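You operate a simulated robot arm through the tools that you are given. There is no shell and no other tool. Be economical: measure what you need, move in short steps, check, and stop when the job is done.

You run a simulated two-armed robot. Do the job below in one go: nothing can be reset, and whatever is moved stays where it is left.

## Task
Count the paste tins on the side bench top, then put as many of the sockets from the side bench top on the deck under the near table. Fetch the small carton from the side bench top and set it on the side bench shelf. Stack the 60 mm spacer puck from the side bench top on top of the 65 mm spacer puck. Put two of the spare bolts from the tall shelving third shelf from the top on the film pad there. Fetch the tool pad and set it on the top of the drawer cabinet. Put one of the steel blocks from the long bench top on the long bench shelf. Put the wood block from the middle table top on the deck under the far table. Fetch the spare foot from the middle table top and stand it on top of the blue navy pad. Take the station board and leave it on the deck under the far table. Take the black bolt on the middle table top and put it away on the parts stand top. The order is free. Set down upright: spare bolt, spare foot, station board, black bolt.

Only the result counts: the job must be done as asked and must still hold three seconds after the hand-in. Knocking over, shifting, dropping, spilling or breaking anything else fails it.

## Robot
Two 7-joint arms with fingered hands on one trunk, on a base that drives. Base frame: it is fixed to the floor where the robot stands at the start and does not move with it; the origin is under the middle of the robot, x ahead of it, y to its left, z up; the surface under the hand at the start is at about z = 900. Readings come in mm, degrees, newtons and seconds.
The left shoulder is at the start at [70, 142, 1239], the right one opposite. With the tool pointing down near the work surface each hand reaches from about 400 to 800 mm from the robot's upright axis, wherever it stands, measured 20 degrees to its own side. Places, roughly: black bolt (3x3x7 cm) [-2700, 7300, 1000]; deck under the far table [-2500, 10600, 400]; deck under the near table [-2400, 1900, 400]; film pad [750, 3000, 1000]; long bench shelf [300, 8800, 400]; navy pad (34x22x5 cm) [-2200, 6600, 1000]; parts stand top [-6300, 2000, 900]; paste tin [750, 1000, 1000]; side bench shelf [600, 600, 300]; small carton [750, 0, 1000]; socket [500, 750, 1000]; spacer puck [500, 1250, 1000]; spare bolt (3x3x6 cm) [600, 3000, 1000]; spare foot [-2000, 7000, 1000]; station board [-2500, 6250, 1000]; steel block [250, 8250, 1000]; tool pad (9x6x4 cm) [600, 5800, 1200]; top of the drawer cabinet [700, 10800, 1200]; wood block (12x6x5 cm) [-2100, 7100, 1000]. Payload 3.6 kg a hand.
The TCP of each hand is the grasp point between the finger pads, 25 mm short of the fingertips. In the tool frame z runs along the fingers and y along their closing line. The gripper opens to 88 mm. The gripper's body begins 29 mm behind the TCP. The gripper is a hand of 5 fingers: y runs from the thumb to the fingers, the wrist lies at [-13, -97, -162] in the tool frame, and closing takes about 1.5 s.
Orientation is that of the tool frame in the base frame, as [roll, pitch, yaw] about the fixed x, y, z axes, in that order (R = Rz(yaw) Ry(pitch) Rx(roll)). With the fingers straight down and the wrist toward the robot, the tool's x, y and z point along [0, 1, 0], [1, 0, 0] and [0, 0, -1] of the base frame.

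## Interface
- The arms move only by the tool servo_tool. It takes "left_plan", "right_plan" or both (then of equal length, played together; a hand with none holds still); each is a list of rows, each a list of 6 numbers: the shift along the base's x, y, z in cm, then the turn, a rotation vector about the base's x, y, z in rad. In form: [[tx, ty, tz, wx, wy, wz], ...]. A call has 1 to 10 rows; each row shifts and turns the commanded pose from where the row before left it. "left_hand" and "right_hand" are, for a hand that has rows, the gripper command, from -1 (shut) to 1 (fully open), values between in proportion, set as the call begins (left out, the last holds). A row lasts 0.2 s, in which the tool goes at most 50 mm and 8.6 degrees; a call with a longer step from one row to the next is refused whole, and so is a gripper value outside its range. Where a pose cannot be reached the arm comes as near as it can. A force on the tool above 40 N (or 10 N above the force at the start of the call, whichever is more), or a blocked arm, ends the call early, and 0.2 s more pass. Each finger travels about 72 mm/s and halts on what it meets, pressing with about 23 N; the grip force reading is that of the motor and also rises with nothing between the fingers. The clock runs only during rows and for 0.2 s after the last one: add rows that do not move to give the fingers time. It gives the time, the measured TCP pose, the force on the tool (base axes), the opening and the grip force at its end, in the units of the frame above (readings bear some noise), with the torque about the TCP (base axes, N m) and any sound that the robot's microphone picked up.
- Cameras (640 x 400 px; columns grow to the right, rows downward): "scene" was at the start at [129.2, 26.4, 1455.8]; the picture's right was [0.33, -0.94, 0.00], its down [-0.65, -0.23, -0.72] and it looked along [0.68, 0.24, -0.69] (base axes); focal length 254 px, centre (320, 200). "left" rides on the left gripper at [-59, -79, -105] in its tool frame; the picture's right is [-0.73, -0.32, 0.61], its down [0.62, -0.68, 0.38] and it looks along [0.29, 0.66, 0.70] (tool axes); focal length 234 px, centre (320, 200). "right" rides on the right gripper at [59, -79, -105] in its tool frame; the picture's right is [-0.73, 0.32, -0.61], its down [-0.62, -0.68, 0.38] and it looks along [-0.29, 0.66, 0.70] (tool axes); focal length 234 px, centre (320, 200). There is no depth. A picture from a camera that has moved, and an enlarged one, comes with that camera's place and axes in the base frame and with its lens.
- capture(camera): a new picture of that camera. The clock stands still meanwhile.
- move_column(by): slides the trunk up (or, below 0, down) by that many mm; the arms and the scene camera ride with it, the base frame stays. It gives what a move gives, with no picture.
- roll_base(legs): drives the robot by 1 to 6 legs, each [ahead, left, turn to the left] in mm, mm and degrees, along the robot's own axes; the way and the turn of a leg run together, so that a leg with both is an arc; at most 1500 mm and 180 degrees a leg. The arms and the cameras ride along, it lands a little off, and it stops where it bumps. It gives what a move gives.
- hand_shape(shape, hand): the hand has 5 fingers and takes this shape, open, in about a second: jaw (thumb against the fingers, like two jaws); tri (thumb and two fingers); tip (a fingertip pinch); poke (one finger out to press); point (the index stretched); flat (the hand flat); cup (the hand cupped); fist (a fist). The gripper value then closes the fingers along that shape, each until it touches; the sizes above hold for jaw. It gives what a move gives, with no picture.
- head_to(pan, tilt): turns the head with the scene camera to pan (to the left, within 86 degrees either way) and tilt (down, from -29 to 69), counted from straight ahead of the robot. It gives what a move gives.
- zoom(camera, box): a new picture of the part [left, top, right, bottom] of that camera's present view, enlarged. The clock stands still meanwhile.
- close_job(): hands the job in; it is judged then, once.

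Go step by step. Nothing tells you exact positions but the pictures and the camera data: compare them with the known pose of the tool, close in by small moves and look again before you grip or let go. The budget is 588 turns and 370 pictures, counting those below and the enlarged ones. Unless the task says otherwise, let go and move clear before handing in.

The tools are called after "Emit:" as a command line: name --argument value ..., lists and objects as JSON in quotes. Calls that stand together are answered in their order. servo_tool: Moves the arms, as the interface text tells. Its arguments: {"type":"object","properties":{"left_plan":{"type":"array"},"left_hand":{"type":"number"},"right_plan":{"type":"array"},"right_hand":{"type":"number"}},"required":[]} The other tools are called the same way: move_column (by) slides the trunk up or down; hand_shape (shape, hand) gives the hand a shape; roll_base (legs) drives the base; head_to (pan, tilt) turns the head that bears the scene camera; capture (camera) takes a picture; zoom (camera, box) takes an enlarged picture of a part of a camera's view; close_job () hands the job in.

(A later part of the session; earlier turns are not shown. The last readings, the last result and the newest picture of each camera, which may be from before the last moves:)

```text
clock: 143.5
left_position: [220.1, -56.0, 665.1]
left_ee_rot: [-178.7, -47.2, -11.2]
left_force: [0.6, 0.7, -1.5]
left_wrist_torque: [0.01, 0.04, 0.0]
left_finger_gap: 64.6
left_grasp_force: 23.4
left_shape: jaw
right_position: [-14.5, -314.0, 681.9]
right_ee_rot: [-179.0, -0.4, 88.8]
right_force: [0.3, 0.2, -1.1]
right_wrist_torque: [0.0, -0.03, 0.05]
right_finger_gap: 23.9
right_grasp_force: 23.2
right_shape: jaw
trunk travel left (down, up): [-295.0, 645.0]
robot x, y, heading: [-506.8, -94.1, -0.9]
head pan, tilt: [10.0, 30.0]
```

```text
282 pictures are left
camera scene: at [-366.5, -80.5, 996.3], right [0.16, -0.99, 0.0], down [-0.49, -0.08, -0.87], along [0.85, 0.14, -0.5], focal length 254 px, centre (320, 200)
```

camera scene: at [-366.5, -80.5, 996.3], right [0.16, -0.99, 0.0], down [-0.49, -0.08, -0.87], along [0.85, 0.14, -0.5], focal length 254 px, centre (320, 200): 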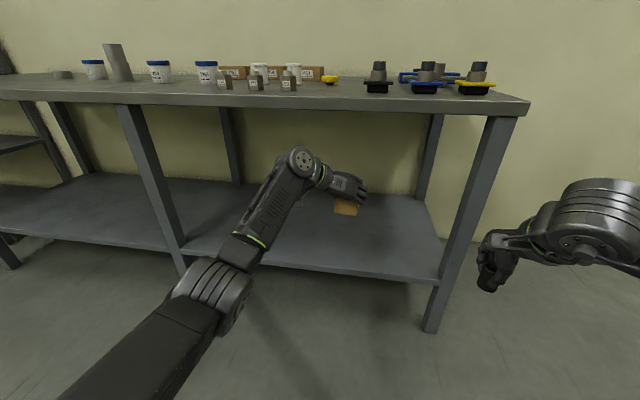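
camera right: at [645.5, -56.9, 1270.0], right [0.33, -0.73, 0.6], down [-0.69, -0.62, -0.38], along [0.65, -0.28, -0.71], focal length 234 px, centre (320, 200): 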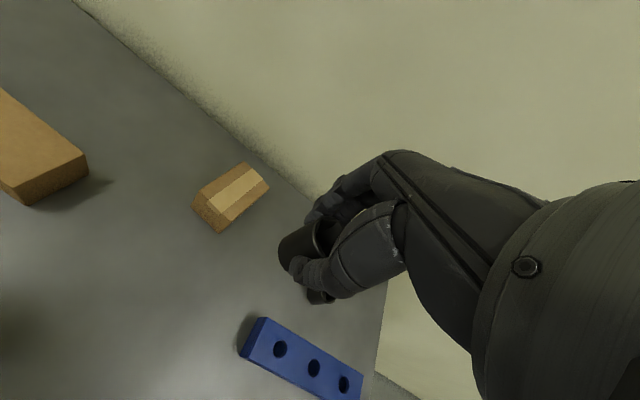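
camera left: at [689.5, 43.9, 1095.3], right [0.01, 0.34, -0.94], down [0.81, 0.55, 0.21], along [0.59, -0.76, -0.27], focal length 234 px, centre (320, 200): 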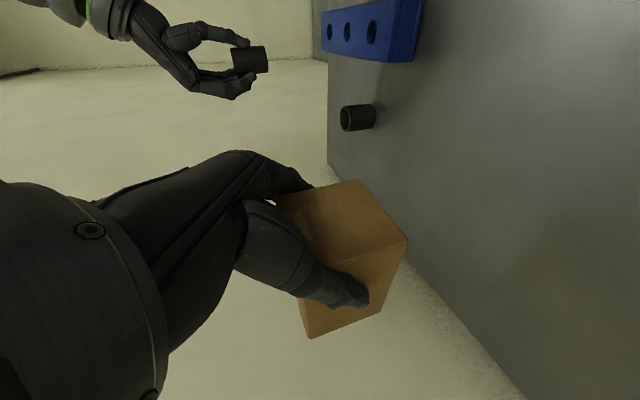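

The shelf is clear between the legs. I lower further and drive the carton in above the shelf.

Emit:
move_column --by -270

Emit:
roll_base --legs '[[190, 0, 0]]'

Emit:
capture --camera "scene"

Emit:
capture --camera "left"

```text
clock: 146.3
left_position: [220.2, -55.5, 395.9]
left_ee_rot: [-178.8, -47.2, -11.0]
left_force: [-0.2, 1.5, -1.6]
left_wrist_torque: [0.03, 0.07, -0.02]
left_finger_gap: 64.7
left_grasp_force: 23.1
left_shape: jaw
right_position: [-13.7, -314.4, 410.9]
right_ee_rot: [-179.0, -0.4, 88.8]
right_force: [0.1, 0.5, 0.0]
right_wrist_torque: [-0.02, 0.04, -0.01]
right_finger_gap: 23.8
right_grasp_force: 23.1
right_shape: jaw
trunk travel left (down, up): [-25.0, 915.0]
robot x, y, heading: [-506.0, -91.7, -0.7]
head pan, tilt: [10.0, 30.0]
```

```text
clock: 147.8
left_position: [410.6, -61.2, 395.0]
left_ee_rot: [-178.9, -47.1, -11.2]
left_force: [0.8, -0.9, -1.7]
left_wrist_torque: [0.03, 0.06, 0.02]
left_finger_gap: 65.1
left_grasp_force: 22.5
left_shape: jaw
right_position: [176.3, -317.7, 411.3]
right_ee_rot: [-179.0, -0.4, 88.4]
right_force: [0.5, 0.2, -0.6]
right_wrist_torque: [0.02, -0.01, 0.01]
right_finger_gap: 23.6
right_grasp_force: 23.0
right_shape: jaw
trunk travel left (down, up): [-25.0, 915.0]
robot x, y, heading: [-317.9, -97.6, -0.7]
head pan, tilt: [10.0, 30.0]
```

```text
281 pictures are left
camera scene: at [-175.6, -83.4, 726.3], right [0.16, -0.99, 0.0], down [-0.49, -0.08, -0.87], along [0.85, 0.14, -0.5], focal length 254 px, centre (320, 200)
```

scene: 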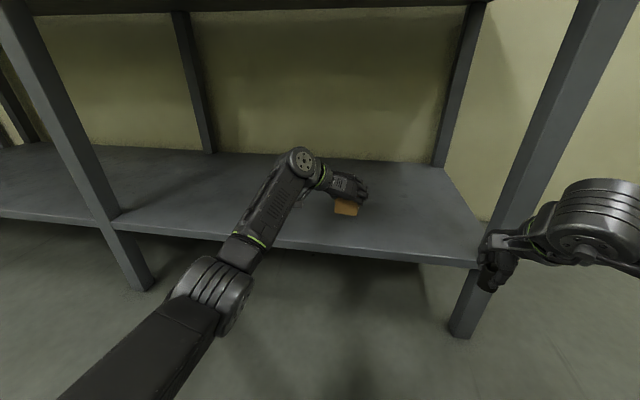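

```text
280 pictures are left
camera left: at [307.7, 39.2, 425.2], right [0.01, 0.34, -0.94], down [0.82, 0.54, 0.21], along [0.58, -0.77, -0.27], focal length 234 px, centre (320, 200)
```

left: 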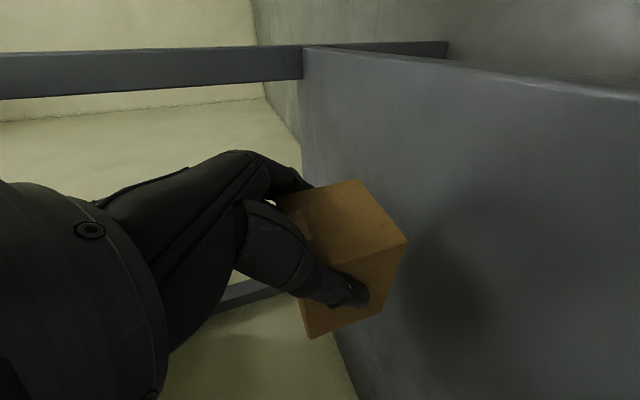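

Emit:
servo_tool --left_plan '[[0, 0, -2, 0, 0, 0], [0, 0, -1.5, 0, 0, 0], [0, 0, 0, 0, 0, 0]]'

Emit:
servo_tool --left_plan '[[0, 0, -0.5, 0, 0, 0], [0, 0, -0.4, 0, 0, 0], [0, 0, 0, 0, 0, 0]]'

Emit:
capture --camera "left"

Emit:
zoom --camera "scene" --box '[240, 120, 440, 270]'

```text
clock: 148.7
left_position: [410.2, -60.1, 359.8]
left_ee_rot: [-178.8, -47.0, -11.5]
left_force: [-1.1, -0.2, -1.8]
left_wrist_torque: [0.01, 0.09, 0.03]
left_finger_gap: 64.5
left_grasp_force: 22.9
left_shape: jaw
right_position: [176.4, -318.9, 412.7]
right_ee_rot: [-179.0, -0.3, 88.6]
right_force: [1.4, 0.2, -0.4]
right_wrist_torque: [0.0, 0.03, 0.0]
right_finger_gap: 23.9
right_grasp_force: 23.0
right_shape: jaw
trunk travel left (down, up): [-25.0, 915.0]
robot x, y, heading: [-314.4, -94.9, -1.1]
head pan, tilt: [10.0, 30.0]
```

```text
clock: 149.4
left_position: [410.7, -59.8, 351.2]
left_ee_rot: [-178.9, -47.3, -11.3]
left_force: [1.3, 0.1, -2.6]
left_wrist_torque: [0.03, 0.06, 0.02]
left_finger_gap: 64.7
left_grasp_force: 23.0
left_shape: jaw
right_position: [176.1, -319.1, 410.5]
right_ee_rot: [-179.0, -0.3, 88.4]
right_force: [0.8, -0.6, -0.7]
right_wrist_torque: [-0.02, 0.02, -0.01]
right_finger_gap: 23.5
right_grasp_force: 23.0
right_shape: jaw
trunk travel left (down, up): [-25.0, 915.0]
robot x, y, heading: [-315.1, -97.2, -0.5]
head pan, tilt: [10.0, 30.0]
```

```text
279 pictures are left
camera left: at [307.3, 39.5, 381.1], right [0.01, 0.34, -0.94], down [0.82, 0.54, 0.21], along [0.58, -0.77, -0.27], focal length 234 px, centre (320, 200)
```

left: 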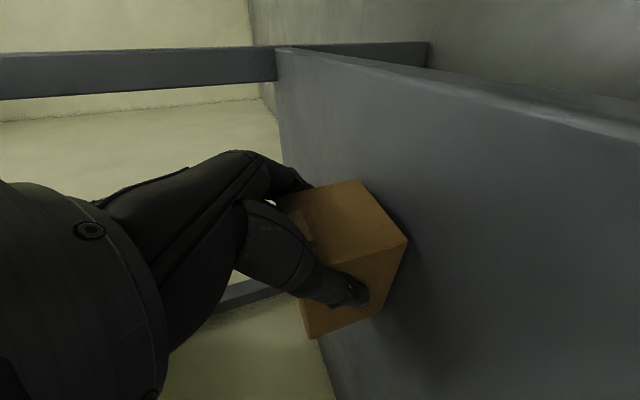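

```text
2.67 times, centred on (340, 195) of scene
camera zoom: at [-175.6, -83.4, 726.3], right [0.16, -0.99, 0.0], down [-0.49, -0.08, -0.87], along [0.85, 0.14, -0.5], focal length 677 px, centre (267, 213)
```

zoom: 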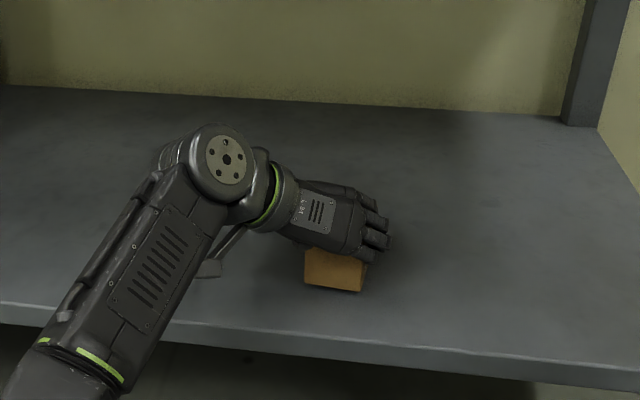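

Emit:
servo_tool --left_plan '[[0, 0, -0.3, 0, 0, 0], [0, 0, -0.3, 0, 0, 0], [0, 0, 0, 0, 0, 0]]'

Emit:
servo_tool --left_plan '[[0, 0, -0.3, 0, 0, 0], [0, 0, -0.3, 0, 0, 0], [0, 0, 0, 0, 0, 0]]'

```text
clock: 150.2
left_position: [410.6, -60.5, 345.3]
left_ee_rot: [-178.8, -47.3, -11.3]
left_force: [-0.9, -0.8, 0.9]
left_wrist_torque: [-0.06, -0.08, -0.04]
left_finger_gap: 64.4
left_grasp_force: 22.8
left_shape: jaw
right_position: [176.4, -319.2, 412.0]
right_ee_rot: [-179.1, -0.5, 88.5]
right_force: [-0.1, -0.7, -0.4]
right_wrist_torque: [-0.02, 0.01, -0.01]
right_finger_gap: 23.7
right_grasp_force: 23.1
right_shape: jaw
trunk travel left (down, up): [-25.0, 915.0]
robot x, y, heading: [-316.0, -93.8, -1.0]
head pan, tilt: [10.0, 30.0]
```

```text
clock: 151.1
left_position: [411.2, -60.7, 343.2]
left_ee_rot: [-178.9, -47.5, -11.4]
left_force: [-2.1, 1.9, 17.4]
left_wrist_torque: [-0.23, -0.17, 0.04]
left_finger_gap: 64.4
left_grasp_force: 23.0
left_shape: jaw
right_position: [174.9, -319.2, 412.8]
right_ee_rot: [-179.2, -0.4, 88.6]
right_force: [-0.2, 0.2, -0.7]
right_wrist_torque: [-0.02, -0.01, -0.01]
right_finger_gap: 23.6
right_grasp_force: 23.0
right_shape: jaw
trunk travel left (down, up): [-25.0, 915.0]
robot x, y, heading: [-316.6, -94.1, -1.1]
head pan, tilt: [10.0, 30.0]
```

The carton rests on the shelf. I ease up 3 mm, open, and withdraw along the approach line.

Emit:
servo_tool --left_plan '[[0, 0, 0.3, 0, 0, 0], [0, 0, 0, 0, 0, 0]]'

Emit:
servo_tool --left_plan '[[0, 0, 0, 0, 0, 0], [0, 0, 0, 0, 0, 0], [0, 0, 0, 0, 0, 0], [0, 0, 0, 0, 0, 0], [0, 0, 0, 0, 0, 0]]' --left_hand 1

Emit:
servo_tool --left_plan '[[-2, 0.4, 2, 0, 0, 0], [-3, 0.6, 3, 0, 0, 0], [-3, 0.6, 3, 0, 0, 0], [-3, 0.6, 2, 0, 0, 0]]'

Emit:
capture --camera "scene"

```text
clock: 151.7
left_position: [410.3, -61.2, 343.9]
left_ee_rot: [-178.8, -47.3, -11.5]
left_force: [-1.6, 2.2, 11.7]
left_wrist_torque: [-0.24, -0.11, -0.01]
left_finger_gap: 64.6
left_grasp_force: 22.6
left_shape: jaw
right_position: [175.0, -319.0, 413.5]
right_ee_rot: [-179.2, -0.4, 88.5]
right_force: [0.2, 0.2, -0.4]
right_wrist_torque: [0.02, 0.04, 0.0]
right_finger_gap: 23.8
right_grasp_force: 23.1
right_shape: jaw
trunk travel left (down, up): [-25.0, 915.0]
robot x, y, heading: [-311.5, -93.9, -1.1]
head pan, tilt: [10.0, 30.0]
```

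```text
clock: 152.8
left_position: [411.8, -60.2, 342.1]
left_ee_rot: [-178.8, -47.3, -11.3]
left_force: [-1.0, 0.1, -0.8]
left_wrist_torque: [-0.02, 0.02, -0.02]
left_finger_gap: 87.7
left_grasp_force: 0.0
left_shape: jaw
right_position: [175.9, -318.4, 410.2]
right_ee_rot: [-179.1, -0.4, 88.5]
right_force: [0.5, -0.5, -0.7]
right_wrist_torque: [0.03, 0.0, -0.05]
right_finger_gap: 23.8
right_grasp_force: 23.2
right_shape: jaw
trunk travel left (down, up): [-25.0, 915.0]
robot x, y, heading: [-316.8, -96.1, -1.0]
head pan, tilt: [10.0, 30.0]
```

```text
clock: 153.8
left_position: [299.4, -39.2, 441.1]
left_ee_rot: [-178.8, -47.1, -11.4]
left_force: [-0.4, 0.0, 0.2]
left_wrist_torque: [-0.01, 0.01, 0.04]
left_finger_gap: 87.6
left_grasp_force: 0.1
left_shape: jaw
right_position: [174.9, -318.8, 412.4]
right_ee_rot: [-179.0, -0.4, 88.5]
right_force: [0.8, -0.2, -1.5]
right_wrist_torque: [0.01, 0.01, -0.01]
right_finger_gap: 23.9
right_grasp_force: 23.0
right_shape: jaw
trunk travel left (down, up): [-25.0, 915.0]
robot x, y, heading: [-318.0, -92.7, -0.8]
head pan, tilt: [10.0, 30.0]
```

```text
277 pictures are left
camera scene: at [-175.8, -83.5, 726.3], right [0.16, -0.99, 0.0], down [-0.49, -0.08, -0.87], along [0.85, 0.14, -0.5], focal length 254 px, centre (320, 200)
```

scene: 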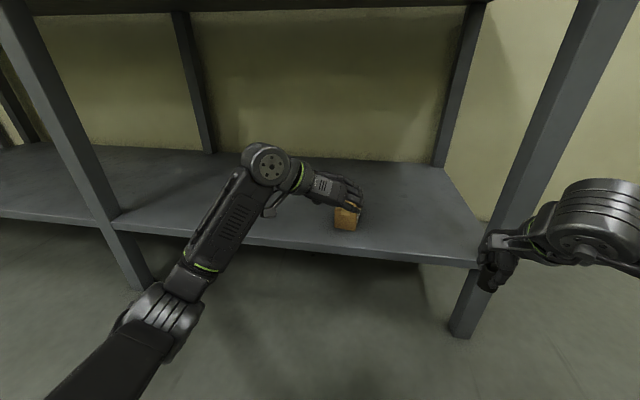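

The carton stands on the shelf. I back out and restore the left hand's neutral pose while heading for the near table.

Emit:
roll_base --legs '[[-400, 0, 1]]'

Emit:
servo_tool --left_plan '[[-2, 1, 1, 0.026, 0.137, 0], [-2, 1, 1, 0.026, 0.137, 0], [-2, 1, 1, 0.026, 0.137, 0], [-2, 1, 1, 0.026, 0.137, 0], [-2, 1, 1, 0.026, 0.137, 0], [-2, 1, 1, 0.022, 0.12, 0], [0, 1, 0, 0, 0, 0.15], [0, 1, 0, 0, 0, 0.15], [0, 1, 0, 0, 0, 0.15], [0, 0, 0, 0, 0, 0.15]]'

Emit:
servo_tool --left_plan '[[0, 0, 0, 0, 0, 0.15], [0, 0, 0, 0, 0, 0.15], [0, 0, 0, 0, 0, 0.15], [0, 0, 0, 0, 0, 0.15], [0, 0, 0, 0, 0, 0.15], [0, 0, 0, 0, 0, 0.15], [0, 0, 0, 0, 0, 0.15], [0, 0, 0, 0, 0, 0.12], [0, 0, 0, 0, 0, 0]]'

Emit:
move_column --by 170

Emit:
roll_base --legs '[[0, 0, 90], [0, 0, 90], [270, -1000, 0], [0, -1060, 0]]'

Emit:
head_to --pan 0 --tilt 25

Emit:
capture --camera "scene"

```text
clock: 156.3
left_position: [-98.7, -25.8, 441.6]
left_ee_rot: [-179.0, -47.2, -10.2]
left_force: [-0.2, -0.2, 0.2]
left_wrist_torque: [0.01, 0.04, 0.0]
left_finger_gap: 87.8
left_grasp_force: 0.0
left_shape: jaw
right_position: [-218.6, -308.1, 411.7]
right_ee_rot: [-179.1, -0.3, 89.4]
right_force: [-0.5, 0.1, -0.1]
right_wrist_torque: [0.02, 0.0, 0.01]
right_finger_gap: 23.8
right_grasp_force: 22.7
right_shape: jaw
trunk travel left (down, up): [-25.0, 915.0]
robot x, y, heading: [-717.3, -96.2, 0.1]
head pan, tilt: [10.0, 30.0]
```

```text
clock: 158.5
left_position: [-218.9, 65.3, 503.3]
left_ee_rot: [-178.6, -0.2, 24.2]
left_force: [-0.8, -0.2, 0.4]
left_wrist_torque: [0.01, 0.01, 0.01]
left_finger_gap: 87.6
left_grasp_force: 0.0
left_shape: jaw
right_position: [-218.5, -307.6, 412.7]
right_ee_rot: [-179.1, -0.4, 89.5]
right_force: [-0.3, 0.6, -0.8]
right_wrist_torque: [-0.02, 0.01, -0.01]
right_finger_gap: 23.5
right_grasp_force: 22.9
right_shape: jaw
trunk travel left (down, up): [-25.0, 915.0]
robot x, y, heading: [-713.4, -91.2, 0.1]
head pan, tilt: [10.0, 30.0]
```

```text
clock: 160.5
left_position: [-218.6, 63.0, 502.5]
left_ee_rot: [-178.5, -0.3, 91.0]
left_force: [-0.9, -1.3, 0.1]
left_wrist_torque: [-0.03, -0.01, 0.0]
left_finger_gap: 87.9
left_grasp_force: 0.2
left_shape: jaw
right_position: [-219.1, -308.8, 411.8]
right_ee_rot: [-179.1, -0.4, 89.5]
right_force: [-0.8, -0.8, -0.8]
right_wrist_torque: [0.03, 0.02, 0.0]
right_finger_gap: 23.5
right_grasp_force: 23.3
right_shape: jaw
trunk travel left (down, up): [-25.0, 915.0]
robot x, y, heading: [-713.1, -91.1, -0.1]
head pan, tilt: [10.0, 30.0]
```

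```text
clock: 162.5
left_position: [-219.6, 63.8, 671.1]
left_ee_rot: [-178.6, -0.3, 90.8]
left_force: [0.3, -1.0, -0.3]
left_wrist_torque: [0.0, 0.0, -0.02]
left_finger_gap: 87.5
left_grasp_force: 0.2
left_shape: jaw
right_position: [-217.7, -308.2, 581.5]
right_ee_rot: [-179.1, -0.4, 89.5]
right_force: [0.4, -0.9, -0.7]
right_wrist_torque: [-0.02, 0.02, 0.01]
right_finger_gap: 23.8
right_grasp_force: 23.1
right_shape: jaw
trunk travel left (down, up): [-195.0, 745.0]
robot x, y, heading: [-714.9, -90.5, 0.2]
head pan, tilt: [10.0, 30.0]
```

```text
clock: 168.9
left_position: [-1184.0, 140.8, 661.1]
left_ee_rot: [-177.2, -1.1, -132.8]
left_force: [-0.2, -0.1, 0.0]
left_wrist_torque: [0.0, -0.03, 0.01]
left_finger_gap: 87.6
left_grasp_force: 0.0
left_shape: jaw
right_position: [-933.3, 408.5, 576.5]
right_ee_rot: [-178.5, -0.6, -133.7]
right_force: [0.6, -0.3, -0.1]
right_wrist_torque: [-0.03, 0.02, -0.01]
right_finger_gap: 23.4
right_grasp_force: 23.5
right_shape: jaw
trunk travel left (down, up): [-195.0, 745.0]
robot x, y, heading: [-716.2, -90.6, 137.1]
head pan, tilt: [10.0, 30.0]
stopped in leg 2: the robot was blocked; the commanded pose is now the measured one
```

```text
clock: 169.6
left_position: [-1185.5, 140.8, 661.7]
left_ee_rot: [-177.2, -1.1, -132.7]
left_force: [-0.9, 0.6, 0.3]
left_wrist_torque: [0.03, 0.02, -0.02]
left_finger_gap: 87.7
left_grasp_force: 0.0
left_shape: jaw
right_position: [-933.1, 409.7, 574.7]
right_ee_rot: [-178.4, -0.7, -133.5]
right_force: [-0.1, -1.2, -1.2]
right_wrist_torque: [0.0, -0.01, 0.0]
right_finger_gap: 23.4
right_grasp_force: 22.7
right_shape: jaw
trunk travel left (down, up): [-195.0, 745.0]
robot x, y, heading: [-716.0, -91.3, 137.0]
head pan, tilt: [0.0, 25.0]
```

```text
276 pictures are left
camera scene: at [-822.6, 13.8, 902.4], right [0.68, 0.73, -0.01], down [0.32, -0.3, -0.9], along [-0.66, 0.61, -0.43], focal length 254 px, centre (320, 200)
```

scene: 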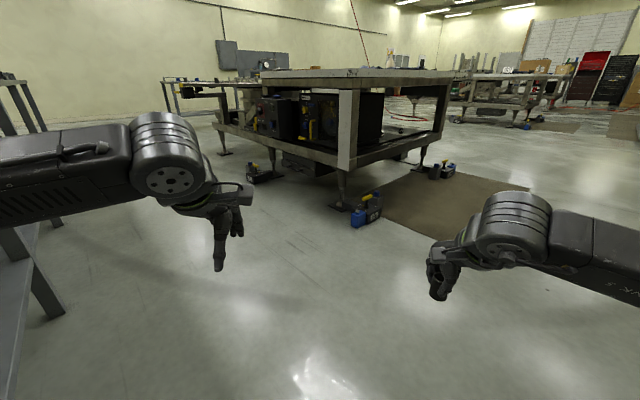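

The left elbow met a bench to the left while turning. I slide right away from it, then finish the turn.

Emit:
roll_base --legs '[[0, -450, 0]]'

Emit:
head_to --pan 60 --tilt 20

Emit:
capture --camera "scene"

```text
clock: 172.3
left_position: [-882.4, 460.6, 666.9]
left_ee_rot: [-177.9, -0.8, -131.7]
left_force: [0.5, 0.7, 0.2]
left_wrist_torque: [0.03, -0.01, -0.04]
left_finger_gap: 88.1
left_grasp_force: 0.1
left_shape: jaw
right_position: [-635.5, 734.0, 581.9]
right_ee_rot: [-179.0, -0.4, -132.7]
right_force: [-0.3, -0.5, -0.8]
right_wrist_torque: [-0.01, 0.01, 0.03]
right_finger_gap: 23.3
right_grasp_force: 22.8
right_shape: jaw
trunk travel left (down, up): [-195.0, 745.0]
robot x, y, heading: [-412.0, 241.0, 138.1]
head pan, tilt: [0.0, 25.0]
```

```text
clock: 173.6
left_position: [-880.8, 461.2, 665.9]
left_ee_rot: [-178.0, -0.8, -131.7]
left_force: [0.9, -0.2, -0.4]
left_wrist_torque: [0.01, 0.02, -0.01]
left_finger_gap: 88.0
left_grasp_force: 0.1
left_shape: jaw
right_position: [-635.8, 734.3, 581.2]
right_ee_rot: [-179.0, -0.5, -132.7]
right_force: [-0.4, -0.6, 0.1]
right_wrist_torque: [-0.05, 0.01, -0.01]
right_finger_gap: 23.6
right_grasp_force: 22.6
right_shape: jaw
trunk travel left (down, up): [-195.0, 745.0]
robot x, y, heading: [-413.2, 240.6, 138.1]
head pan, tilt: [60.0, 20.0]
```

```text
275 pictures are left
camera scene: at [-536.5, 246.0, 912.4], right [-0.31, 0.95, 0.0], down [0.33, 0.11, -0.94], along [-0.89, -0.29, -0.34], focal length 254 px, centre (320, 200)
```

scene: 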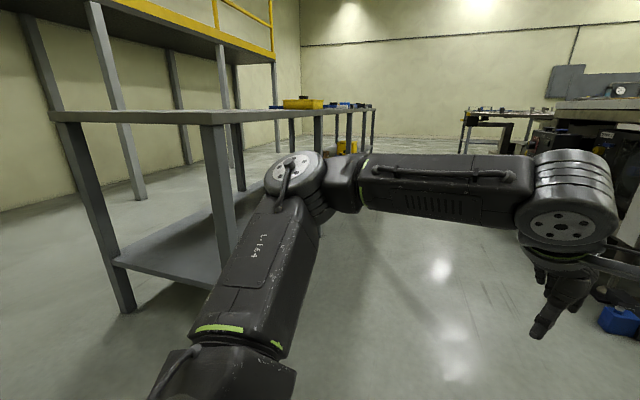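

Emit:
roll_base --legs '[[0, -250, 42], [400, -900, 0], [100, -560, 0]]'

Emit:
head_to --pan 0 --tilt 25

Emit:
capture --camera "scene"

```text
clock: 183.5
left_position: [-1340.0, 1752.5, 667.2]
left_ee_rot: [-177.9, -0.9, -88.6]
left_force: [-0.2, 0.1, -0.8]
left_wrist_torque: [0.01, 0.0, 0.0]
left_finger_gap: 88.1
left_grasp_force: 0.0
left_shape: jaw
right_position: [-1348.3, 2120.2, 581.2]
right_ee_rot: [-178.9, -0.4, -89.4]
right_force: [0.0, 0.3, -0.8]
right_wrist_torque: [-0.01, -0.01, -0.02]
right_finger_gap: 23.3
right_grasp_force: 23.1
right_shape: jaw
trunk travel left (down, up): [-195.0, 745.0]
robot x, y, heading: [-845.3, 1917.0, -179.0]
head pan, tilt: [60.0, 20.0]
```

```text
clock: 184.8
left_position: [-1340.4, 1754.0, 666.8]
left_ee_rot: [-177.9, -0.8, -88.7]
left_force: [-0.6, 1.0, 0.6]
left_wrist_torque: [0.03, 0.04, 0.01]
left_finger_gap: 88.2
left_grasp_force: 0.1
left_shape: jaw
right_position: [-1347.9, 2120.9, 581.8]
right_ee_rot: [-179.0, -0.4, -89.5]
right_force: [-0.7, -0.1, -1.6]
right_wrist_torque: [0.02, -0.03, 0.0]
right_finger_gap: 23.3
right_grasp_force: 22.9
right_shape: jaw
trunk travel left (down, up): [-195.0, 745.0]
robot x, y, heading: [-848.7, 1913.7, -178.9]
head pan, tilt: [0.0, 25.0]
```

```text
274 pictures are left
camera scene: at [-989.2, 1911.0, 904.3], right [-0.02, 1.0, 0.0], down [0.42, 0.01, -0.91], along [-0.91, -0.02, -0.42], focal length 254 px, centre (320, 200)
```

scene: 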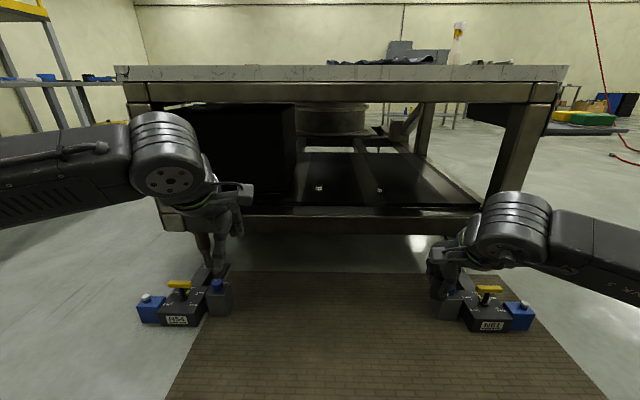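

The two sockets sit on the deck as left. I extend the right hand, then drive in to place the third between them.

Emit:
servo_tool --right_plan '[[-3.6, -2, -1.2, 0, 0, 0], [-3.6, -2, -1.2, 0, 0, 0], [-3.6, -2, -1.2, 0, 0, 0], [-3.6, -2, -1.2, 0, 0, 0], [-3.6, -2, -1.2, 0, 0, 0], [0, 0, 0, 0, 0, 0]]' --left_plan '[[1.5, 0, 0, 0, 0, 0], [1.5, 0, 0, 0, 0, 0], [1.5, 0, 0, 0, 0, 0], [1.5, 0, 0, 0, 0, 0], [0, 0, 0, 0, 0, 0], [0, 0, 0, 0, 0, 0]]'

Emit:
roll_base --legs '[[520, 0, -1]]'

Emit:
capture --camera "scene"

Emit:
capture --camera "right"

```text
clock: 186.2
left_position: [-1280.8, 1751.5, 665.9]
left_ee_rot: [-177.9, -0.7, -88.5]
left_force: [0.5, -1.1, -0.3]
left_wrist_torque: [0.03, 0.03, 0.0]
left_finger_gap: 87.9
left_grasp_force: 0.0
left_shape: jaw
right_position: [-1525.4, 2018.4, 520.2]
right_ee_rot: [-178.9, -0.4, -89.5]
right_force: [0.7, 0.2, -0.3]
right_wrist_torque: [-0.02, -0.03, -0.02]
right_finger_gap: 23.5
right_grasp_force: 22.9
right_shape: jaw
trunk travel left (down, up): [-195.0, 745.0]
robot x, y, heading: [-849.0, 1916.6, -178.9]
head pan, tilt: [0.0, 25.0]
```

```text
clock: 189.3
left_position: [-1809.4, 1752.2, 668.0]
left_ee_rot: [-177.9, -0.8, -89.6]
left_force: [0.3, 0.2, -0.1]
left_wrist_torque: [0.0, 0.04, 0.02]
left_finger_gap: 87.9
left_grasp_force: 0.1
left_shape: jaw
right_position: [-2051.5, 2023.5, 522.6]
right_ee_rot: [-179.1, -0.5, -90.4]
right_force: [-1.0, -0.3, -0.3]
right_wrist_torque: [0.0, -0.02, -0.02]
right_finger_gap: 23.3
right_grasp_force: 22.7
right_shape: jaw
trunk travel left (down, up): [-195.0, 745.0]
robot x, y, heading: [-1370.8, 1908.3, -179.7]
head pan, tilt: [0.0, 25.0]
```

```text
273 pictures are left
camera scene: at [-1516.9, 1906.7, 907.3], right [0.0, 1.0, 0.0], down [0.42, 0.0, -0.91], along [-0.91, 0.0, -0.42], focal length 254 px, centre (320, 200)
```

scene: 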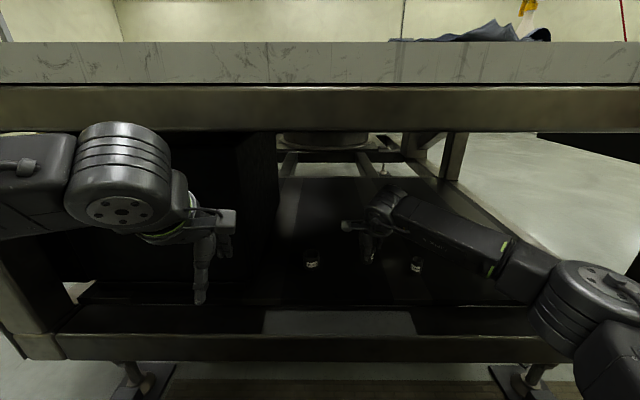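

```text
272 pictures are left
camera right: at [-1974.9, 1964.3, 628.7], right [-0.33, 0.73, 0.6], down [0.69, 0.62, -0.38], along [-0.64, 0.29, -0.71], focal length 234 px, centre (320, 200)
```

right: 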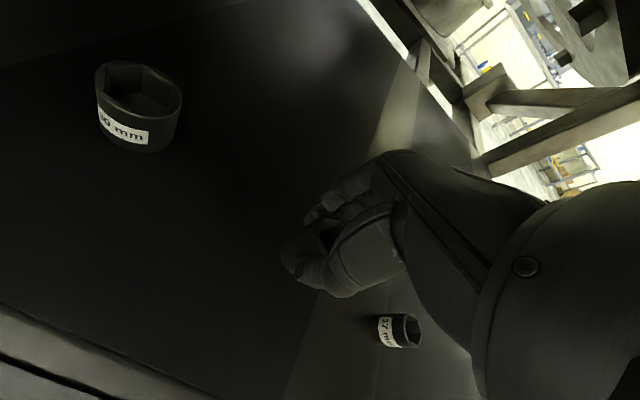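

Emit:
servo_tool --right_plan '[[0, 0, -2.2, 0, 0, 0], [0, 0, -2, 0, 0, 0], [0, 0, 0, 0, 0, 0]]'

Emit:
servo_tool --right_plan '[[0, 0, -0.4, 0, 0, 0], [0, 0, -0.4, 0, 0, 0], [0, 0, 0, 0, 0, 0]]'

```text
clock: 190.1
left_position: [-1809.4, 1752.1, 667.6]
left_ee_rot: [-178.1, -0.8, -89.6]
left_force: [0.2, -0.5, -0.9]
left_wrist_torque: [-0.01, -0.03, -0.02]
left_finger_gap: 87.9
left_grasp_force: 0.1
left_shape: jaw
right_position: [-2051.8, 2023.7, 479.9]
right_ee_rot: [-179.2, -0.4, -90.3]
right_force: [-0.5, -1.1, 11.1]
right_wrist_torque: [0.01, 0.17, 0.05]
right_finger_gap: 23.8
right_grasp_force: 23.1
right_shape: jaw
trunk travel left (down, up): [-195.0, 745.0]
robot x, y, heading: [-1377.7, 1912.0, -179.8]
head pan, tilt: [0.0, 25.0]
```

```text
clock: 190.9
left_position: [-1807.0, 1751.2, 668.9]
left_ee_rot: [-178.2, -0.7, -89.6]
left_force: [0.7, 0.6, 0.0]
left_wrist_torque: [-0.01, -0.01, -0.02]
left_finger_gap: 87.8
left_grasp_force: 0.1
left_shape: jaw
right_position: [-2050.6, 2023.2, 476.1]
right_ee_rot: [-179.7, -0.4, -90.4]
right_force: [-3.3, 1.6, 39.2]
right_wrist_torque: [0.09, 0.25, 0.05]
right_finger_gap: 26.6
right_grasp_force: 22.9
right_shape: jaw
trunk travel left (down, up): [-195.0, 745.0]
robot x, y, heading: [-1376.7, 1906.5, -179.7]
head pan, tilt: [0.0, 25.0]
```

Contact. I relieve the load, release and rise.

Emit:
servo_tool --right_plan '[[0, 0, 0.9, 0, 0, 0], [0, 0, 0, 0, 0, 0]]'

Emit:
servo_tool --right_plan '[[0, 0, 0, 0, 0, 0], [0, 0, 0, 0, 0, 0], [0, 0, 0, 0, 0, 0], [0, 0, 0, 0, 0, 0], [0, 0, 0, 0, 0, 0]]' --right_hand 0.4

Emit:
servo_tool --right_plan '[[0, 0, 3, 0, 0, 0], [0, 0, 3, 0, 0, 0], [0, 0, 2, 0, 0, 0], [0, 0, 0, 0, 0, 0]]'

Emit:
capture --camera "right"

```text
clock: 191.5
left_position: [-1809.3, 1751.2, 665.5]
left_ee_rot: [-178.0, -0.7, -89.5]
left_force: [0.4, 0.2, 0.3]
left_wrist_torque: [-0.01, -0.01, 0.0]
left_finger_gap: 87.9
left_grasp_force: 0.1
left_shape: jaw
right_position: [-2050.6, 2022.7, 478.0]
right_ee_rot: [-178.9, -0.4, -90.5]
right_force: [-1.5, -1.0, 9.2]
right_wrist_torque: [-0.01, 0.16, 0.07]
right_finger_gap: 25.3
right_grasp_force: 22.7
right_shape: jaw
trunk travel left (down, up): [-195.0, 745.0]
robot x, y, heading: [-1372.0, 1907.0, -179.6]
head pan, tilt: [0.0, 25.0]
```

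```text
clock: 192.7
left_position: [-1808.9, 1752.1, 666.0]
left_ee_rot: [-177.8, -0.8, -89.6]
left_force: [-0.5, -0.2, 1.0]
left_wrist_torque: [0.01, -0.03, 0.0]
left_finger_gap: 88.1
left_grasp_force: 0.0
left_shape: jaw
right_position: [-2050.9, 2021.8, 479.9]
right_ee_rot: [-179.0, -0.3, -90.4]
right_force: [0.1, -0.3, 0.0]
right_wrist_torque: [-0.02, -0.02, 0.02]
right_finger_gap: 61.2
right_grasp_force: 0.1
right_shape: jaw
trunk travel left (down, up): [-195.0, 745.0]
robot x, y, heading: [-1376.7, 1907.1, -179.6]
head pan, tilt: [0.0, 25.0]
```

```text
clock: 193.7
left_position: [-1811.0, 1750.9, 666.6]
left_ee_rot: [-177.9, -0.8, -89.5]
left_force: [0.2, 0.2, 0.4]
left_wrist_torque: [-0.03, 0.0, -0.03]
left_finger_gap: 87.8
left_grasp_force: 0.0
left_shape: jaw
right_position: [-2050.9, 2023.7, 560.8]
right_ee_rot: [-179.0, -0.4, -90.4]
right_force: [0.6, 0.1, 0.5]
right_wrist_torque: [-0.01, -0.01, 0.01]
right_finger_gap: 61.4
right_grasp_force: 0.0
right_shape: jaw
trunk travel left (down, up): [-195.0, 745.0]
robot x, y, heading: [-1378.9, 1910.8, -179.8]
head pan, tilt: [0.0, 25.0]
```

```text
271 pictures are left
camera right: at [-1973.6, 1965.2, 667.4], right [-0.33, 0.73, 0.6], down [0.69, 0.62, -0.38], along [-0.64, 0.29, -0.71], focal length 234 px, centre (320, 200)
```

right: 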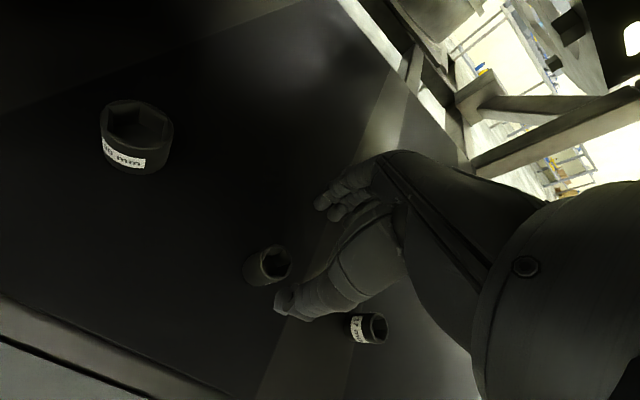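

All three sockets are on the deck. Now to the tall shelving: back out, raise the trunk, turn and drive there.

Emit:
roll_base --legs '[[-450, 0, 0]]'

Emit:
servo_tool --right_plan '[[4.5, 1, 0, 0, 0, 0], [4.5, 1, 0, 0, 0, 0], [4.5, 1, 0, 0, 0, 0], [4.5, 1, 0, 0, 0, 0], [4.5, 1, 0, 0, 0, 0]]' --right_hand 1

Emit:
move_column --by 400

Emit:
move_column --by 180

Emit:
roll_base --legs '[[0, 0, -90], [0, 0, -90], [300, 500, 0], [0, 500, 0]]'

Emit:
head_to --pan 0 --tilt 20

Emit:
capture --camera "scene"

```text
clock: 196.4
left_position: [-1356.3, 1753.4, 664.8]
left_ee_rot: [-178.0, -0.7, -89.3]
left_force: [-0.7, 0.9, 0.2]
left_wrist_torque: [-0.01, 0.03, -0.04]
left_finger_gap: 87.7
left_grasp_force: 0.1
left_shape: jaw
right_position: [-1596.3, 2024.2, 560.3]
right_ee_rot: [-179.1, -0.4, -90.2]
right_force: [0.1, 0.0, 1.0]
right_wrist_torque: [-0.03, 0.0, 0.0]
right_finger_gap: 61.2
right_grasp_force: 0.1
right_shape: jaw
trunk travel left (down, up): [-195.0, 745.0]
robot x, y, heading: [-919.3, 1911.8, -179.5]
head pan, tilt: [0.0, 25.0]
```

```text
clock: 197.6
left_position: [-1355.1, 1754.8, 664.9]
left_ee_rot: [-178.1, -0.8, -89.3]
left_force: [-1.2, -0.6, 0.0]
left_wrist_torque: [-0.01, 0.02, 0.03]
left_finger_gap: 87.7
left_grasp_force: 0.0
left_shape: jaw
right_position: [-1373.2, 2074.3, 561.1]
right_ee_rot: [-179.1, -0.4, -90.3]
right_force: [0.1, 0.1, 0.3]
right_wrist_torque: [-0.03, 0.0, -0.02]
right_finger_gap: 87.9
right_grasp_force: 0.1
right_shape: jaw
trunk travel left (down, up): [-195.0, 745.0]
robot x, y, heading: [-923.1, 1911.9, -179.4]
head pan, tilt: [0.0, 25.0]
```

```text
clock: 201.5
left_position: [-1354.9, 1754.8, 1064.3]
left_ee_rot: [-178.0, -0.8, -89.4]
left_force: [-0.2, 0.4, -0.1]
left_wrist_torque: [0.0, 0.01, -0.02]
left_finger_gap: 87.9
left_grasp_force: 0.0
left_shape: jaw
right_position: [-1373.3, 2073.9, 960.0]
right_ee_rot: [-179.1, -0.4, -90.2]
right_force: [-0.8, -0.1, -0.7]
right_wrist_torque: [-0.02, 0.0, 0.0]
right_finger_gap: 87.7
right_grasp_force: 0.0
right_shape: jaw
trunk travel left (down, up): [-595.0, 345.0]
robot x, y, heading: [-921.2, 1910.7, -179.5]
head pan, tilt: [0.0, 25.0]
```

```text
clock: 203.5
left_position: [-1355.5, 1754.7, 1245.2]
left_ee_rot: [-178.0, -0.8, -89.3]
left_force: [1.2, -0.2, 0.3]
left_wrist_torque: [-0.01, 0.04, -0.02]
left_finger_gap: 88.0
left_grasp_force: 0.1
left_shape: jaw
right_position: [-1373.4, 2074.2, 1140.4]
right_ee_rot: [-179.1, -0.4, -90.2]
right_force: [0.3, 0.3, 0.7]
right_wrist_torque: [0.05, -0.04, -0.01]
right_finger_gap: 87.7
right_grasp_force: 0.0
right_shape: jaw
trunk travel left (down, up): [-775.0, 165.0]
robot x, y, heading: [-919.3, 1914.5, -179.8]
head pan, tilt: [0.0, 25.0]
```

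```text
clock: 217.0
left_position: [-182.6, 3062.8, 1245.1]
left_ee_rot: [-177.9, -0.8, 89.7]
left_force: [-0.3, 0.3, -0.1]
left_wrist_torque: [0.0, 0.02, 0.01]
left_finger_gap: 87.7
left_grasp_force: 0.1
left_shape: jaw
right_position: [-168.8, 2742.9, 1139.8]
right_ee_rot: [-178.9, -0.5, 88.9]
right_force: [0.7, 0.7, -0.2]
right_wrist_torque: [-0.02, 0.02, 0.02]
right_finger_gap: 87.9
right_grasp_force: 0.0
right_shape: jaw
trunk travel left (down, up): [-775.0, 165.0]
robot x, y, heading: [-616.4, 2912.5, -0.4]
head pan, tilt: [0.0, 25.0]
```

```text
clock: 217.7
left_position: [-181.5, 3063.1, 1245.8]
left_ee_rot: [-177.9, -0.8, 89.6]
left_force: [-0.3, -0.1, -1.1]
left_wrist_torque: [0.0, 0.0, 0.02]
left_finger_gap: 88.2
left_grasp_force: 0.1
left_shape: jaw
right_position: [-169.9, 2744.1, 1138.8]
right_ee_rot: [-179.1, -0.3, 88.8]
right_force: [0.9, -0.8, -0.2]
right_wrist_torque: [-0.04, 0.01, -0.01]
right_finger_gap: 87.6
right_grasp_force: 0.1
right_shape: jaw
trunk travel left (down, up): [-775.0, 165.0]
robot x, y, heading: [-618.0, 2915.0, -0.7]
head pan, tilt: [0.0, 20.0]
```

```text
270 pictures are left
camera scene: at [-474.0, 2911.0, 1492.4], right [-0.01, -1.0, 0.0], down [-0.34, 0.0, -0.94], along [0.94, -0.01, -0.34], focal length 254 px, centre (320, 200)
```

scene: 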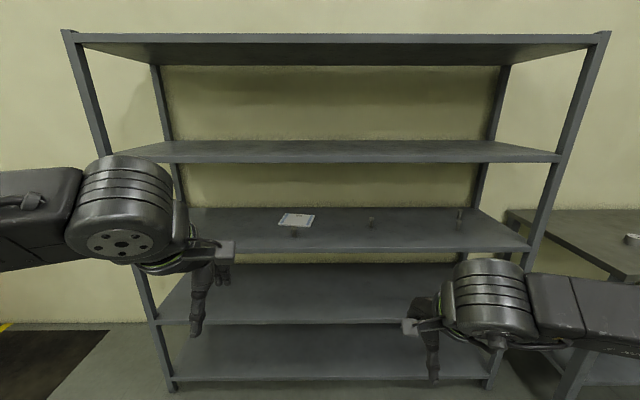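

Emit:
zoom --camera "scene" --box '[180, 130, 540, 300]'

Emit:
zoom --camera "scene" --box '[260, 190, 400, 260]'

```text
1.78 times, centred on (360, 215) of scene
camera zoom: at [-474.0, 2911.0, 1492.4], right [-0.01, -1.0, 0.0], down [-0.34, 0.0, -0.94], along [0.94, -0.01, -0.34], focal length 451 px, centre (249, 173)
```

zoom: 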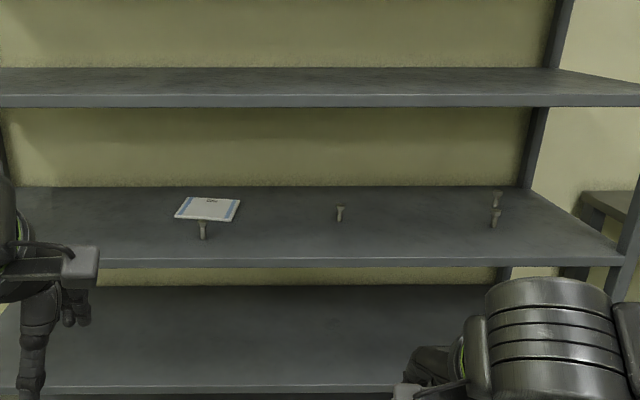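

```text
4.57 times, centred on (330, 225) of scene
camera zoom: at [-474.0, 2911.0, 1492.4], right [-0.01, -1.0, 0.0], down [-0.34, 0.0, -0.94], along [0.94, -0.01, -0.34], focal length 1160 px, centre (274, 86)
```

zoom: 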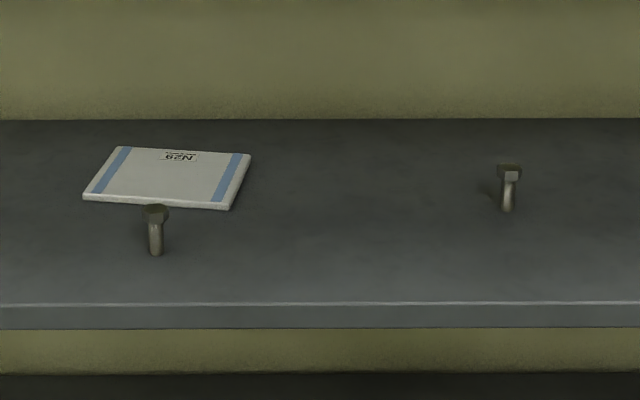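

I see four bolts standing on the third shelf and the film pad N29 at about (680, 3010). I drive nearer to fix the shelf's depth and height.

Emit:
roll_base --legs '[[420, -90, 0]]'

Emit:
head_to --pan 10 --tilt 32

Emit:
capture --camera "scene"

Emit:
zoom --camera "scene" --box '[220, 120, 420, 260]'

Emit:
capture --camera "left"

```text
clock: 220.3
left_position: [227.3, 2961.6, 1245.5]
left_ee_rot: [-178.0, -0.8, 88.9]
left_force: [0.2, 0.0, 0.7]
left_wrist_torque: [0.01, 0.0, 0.04]
left_finger_gap: 88.0
left_grasp_force: 0.0
left_shape: jaw
right_position: [236.4, 2641.6, 1140.2]
right_ee_rot: [-179.1, -0.3, 88.1]
right_force: [-0.3, 0.3, -0.5]
right_wrist_torque: [0.01, 0.0, 0.01]
right_finger_gap: 87.8
right_grasp_force: 0.0
right_shape: jaw
trunk travel left (down, up): [-775.0, 165.0]
robot x, y, heading: [-205.3, 2817.6, -1.3]
head pan, tilt: [0.0, 20.0]
```

```text
clock: 221.0
left_position: [231.0, 2960.1, 1244.6]
left_ee_rot: [-177.9, -0.8, 89.0]
left_force: [-1.2, 0.7, 0.3]
left_wrist_torque: [0.0, 0.02, 0.04]
left_finger_gap: 88.1
left_grasp_force: 0.0
left_shape: jaw
right_position: [238.0, 2641.7, 1139.7]
right_ee_rot: [-179.1, -0.4, 88.0]
right_force: [0.1, -0.8, 0.9]
right_wrist_torque: [-0.03, -0.05, 0.0]
right_finger_gap: 87.7
right_grasp_force: 0.1
right_shape: jaw
trunk travel left (down, up): [-775.0, 165.0]
robot x, y, heading: [-209.9, 2815.0, -1.4]
head pan, tilt: [10.0, 32.0]
```

```text
267 pictures are left
camera scene: at [-68.7, 2827.6, 1473.2], right [0.15, -0.99, 0.0], down [-0.52, -0.08, -0.85], along [0.84, 0.13, -0.53], focal length 254 px, centre (320, 200)
```

scene: 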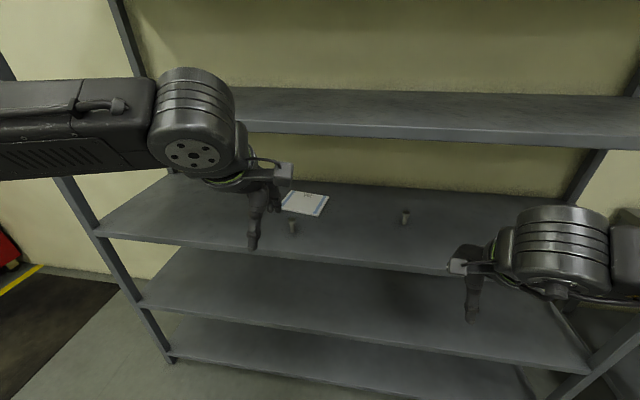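

```text
2.86 times, centred on (320, 190) of scene
camera zoom: at [-68.7, 2827.6, 1473.2], right [0.15, -0.99, 0.0], down [-0.52, -0.08, -0.85], along [0.84, 0.13, -0.53], focal length 725 px, centre (320, 229)
```

zoom: 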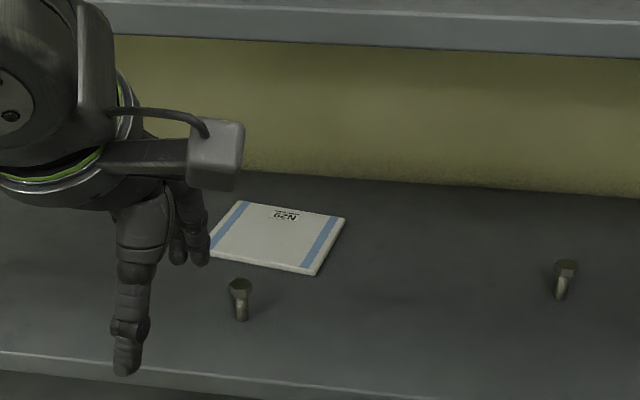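

```text
265 pictures are left
camera left: at [151.0, 2903.8, 1352.7], right [-0.36, -0.71, -0.61], down [-0.68, 0.64, -0.35], along [0.64, 0.29, -0.72], focal length 234 px, centre (320, 200)
```

left: 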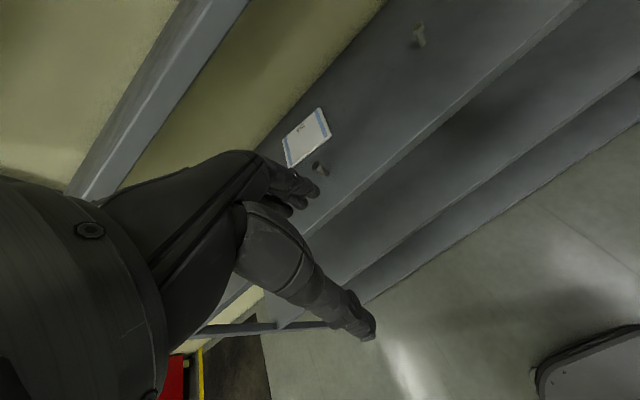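

Triangulation puts the shelf at z ≈ 925 with its front at x ≈ 475, bolts at (593, 3024) and (676, 2642), pad centre near (765, 3018). I set both hands to z ≈ 1050 so they fit under the shelf above, then drive in.

Emit:
move_column --by -100

Emit:
servo_tool --left_plan '[[0, 0, -3.2, 0, 0, 0], [0, 0, -3.2, 0, 0, 0], [0, 0, -3.2, 0.02, 0, 0], [0, 0, 0, 0, 0, 0]]' --right_plan '[[0, 0, 0.3, 0, 0, 0], [0, 0, 0.3, 0, 0, 0], [0, 0, 0.4, 0, 0, 0], [0, 0, 0, 0, 0, 0]]'

Emit:
roll_base --legs '[[230, 10, 1]]'

Emit:
capture --camera "scene"

Emit:
capture --camera "left"

Emit:
capture --camera "right"

```text
clock: 222.3
left_position: [229.3, 2961.1, 1145.1]
left_ee_rot: [-177.9, -0.7, 89.0]
left_force: [0.1, 0.8, 0.1]
left_wrist_torque: [0.01, -0.02, -0.02]
left_finger_gap: 87.7
left_grasp_force: 0.1
left_shape: jaw
right_position: [236.6, 2641.7, 1039.7]
right_ee_rot: [-179.0, -0.3, 88.1]
right_force: [0.1, -0.3, 0.0]
right_wrist_torque: [0.0, 0.01, 0.03]
right_finger_gap: 87.8
right_grasp_force: 0.0
right_shape: jaw
trunk travel left (down, up): [-675.0, 265.0]
robot x, y, heading: [-209.4, 2818.6, -1.2]
head pan, tilt: [10.0, 32.0]
```

```text
clock: 223.3
left_position: [228.6, 2960.0, 1050.5]
left_ee_rot: [-177.9, -1.8, 88.8]
left_force: [-0.1, -0.4, 0.5]
left_wrist_torque: [-0.02, -0.01, 0.02]
left_finger_gap: 88.0
left_grasp_force: 0.0
left_shape: jaw
right_position: [237.4, 2640.9, 1049.0]
right_ee_rot: [-178.9, -0.3, 88.1]
right_force: [0.9, 0.1, 0.4]
right_wrist_torque: [-0.02, 0.02, -0.03]
right_finger_gap: 88.0
right_grasp_force: 0.0
right_shape: jaw
trunk travel left (down, up): [-675.0, 265.0]
robot x, y, heading: [-210.2, 2816.2, -1.6]
head pan, tilt: [10.0, 32.0]
```

```text
clock: 225.1
left_position: [453.2, 2975.5, 1049.7]
left_ee_rot: [-177.9, -1.9, 90.0]
left_force: [0.0, 0.3, 0.9]
left_wrist_torque: [-0.01, -0.02, -0.02]
left_finger_gap: 87.9
left_grasp_force: 0.1
left_shape: jaw
right_position: [467.5, 2655.4, 1047.9]
right_ee_rot: [-179.2, -0.3, 89.1]
right_force: [-0.2, 0.4, 0.3]
right_wrist_torque: [0.01, 0.03, -0.01]
right_finger_gap: 87.5
right_grasp_force: 0.1
right_shape: jaw
trunk travel left (down, up): [-675.0, 265.0]
robot x, y, heading: [14.6, 2824.6, -0.0]
head pan, tilt: [10.0, 32.0]
```

```text
264 pictures are left
camera scene: at [156.8, 2837.5, 1373.3], right [0.17, -0.99, 0.0], down [-0.52, -0.09, -0.85], along [0.84, 0.14, -0.53], focal length 254 px, centre (320, 200)
```

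scene: 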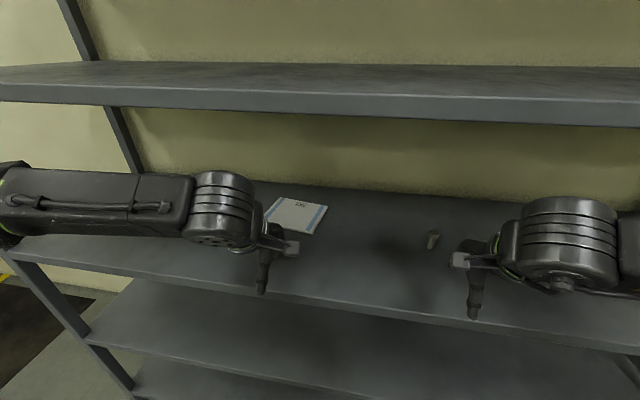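

```text
263 pictures are left
camera left: at [375.5, 2915.4, 1157.1], right [-0.34, -0.71, -0.62], down [-0.69, 0.64, -0.34], along [0.63, 0.31, -0.71], focal length 234 px, centre (320, 200)
```

left: 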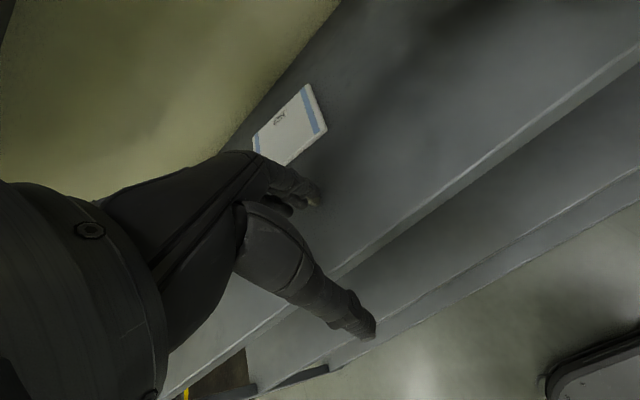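

```text
262 pictures are left
camera right: at [391.0, 2715.5, 1155.7], right [0.32, -0.73, 0.6], down [-0.7, -0.61, -0.38], along [0.64, -0.29, -0.71], focal length 234 px, centre (320, 200)
```

right: 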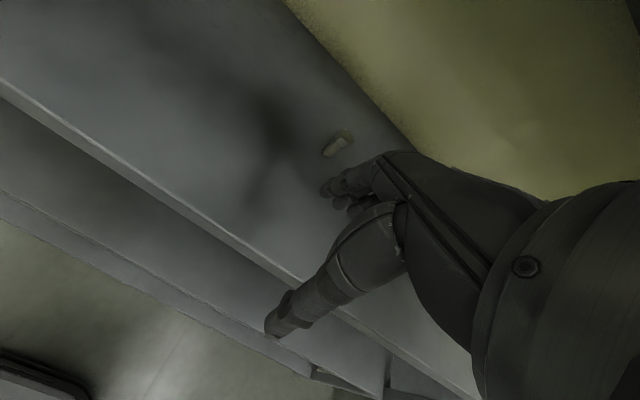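

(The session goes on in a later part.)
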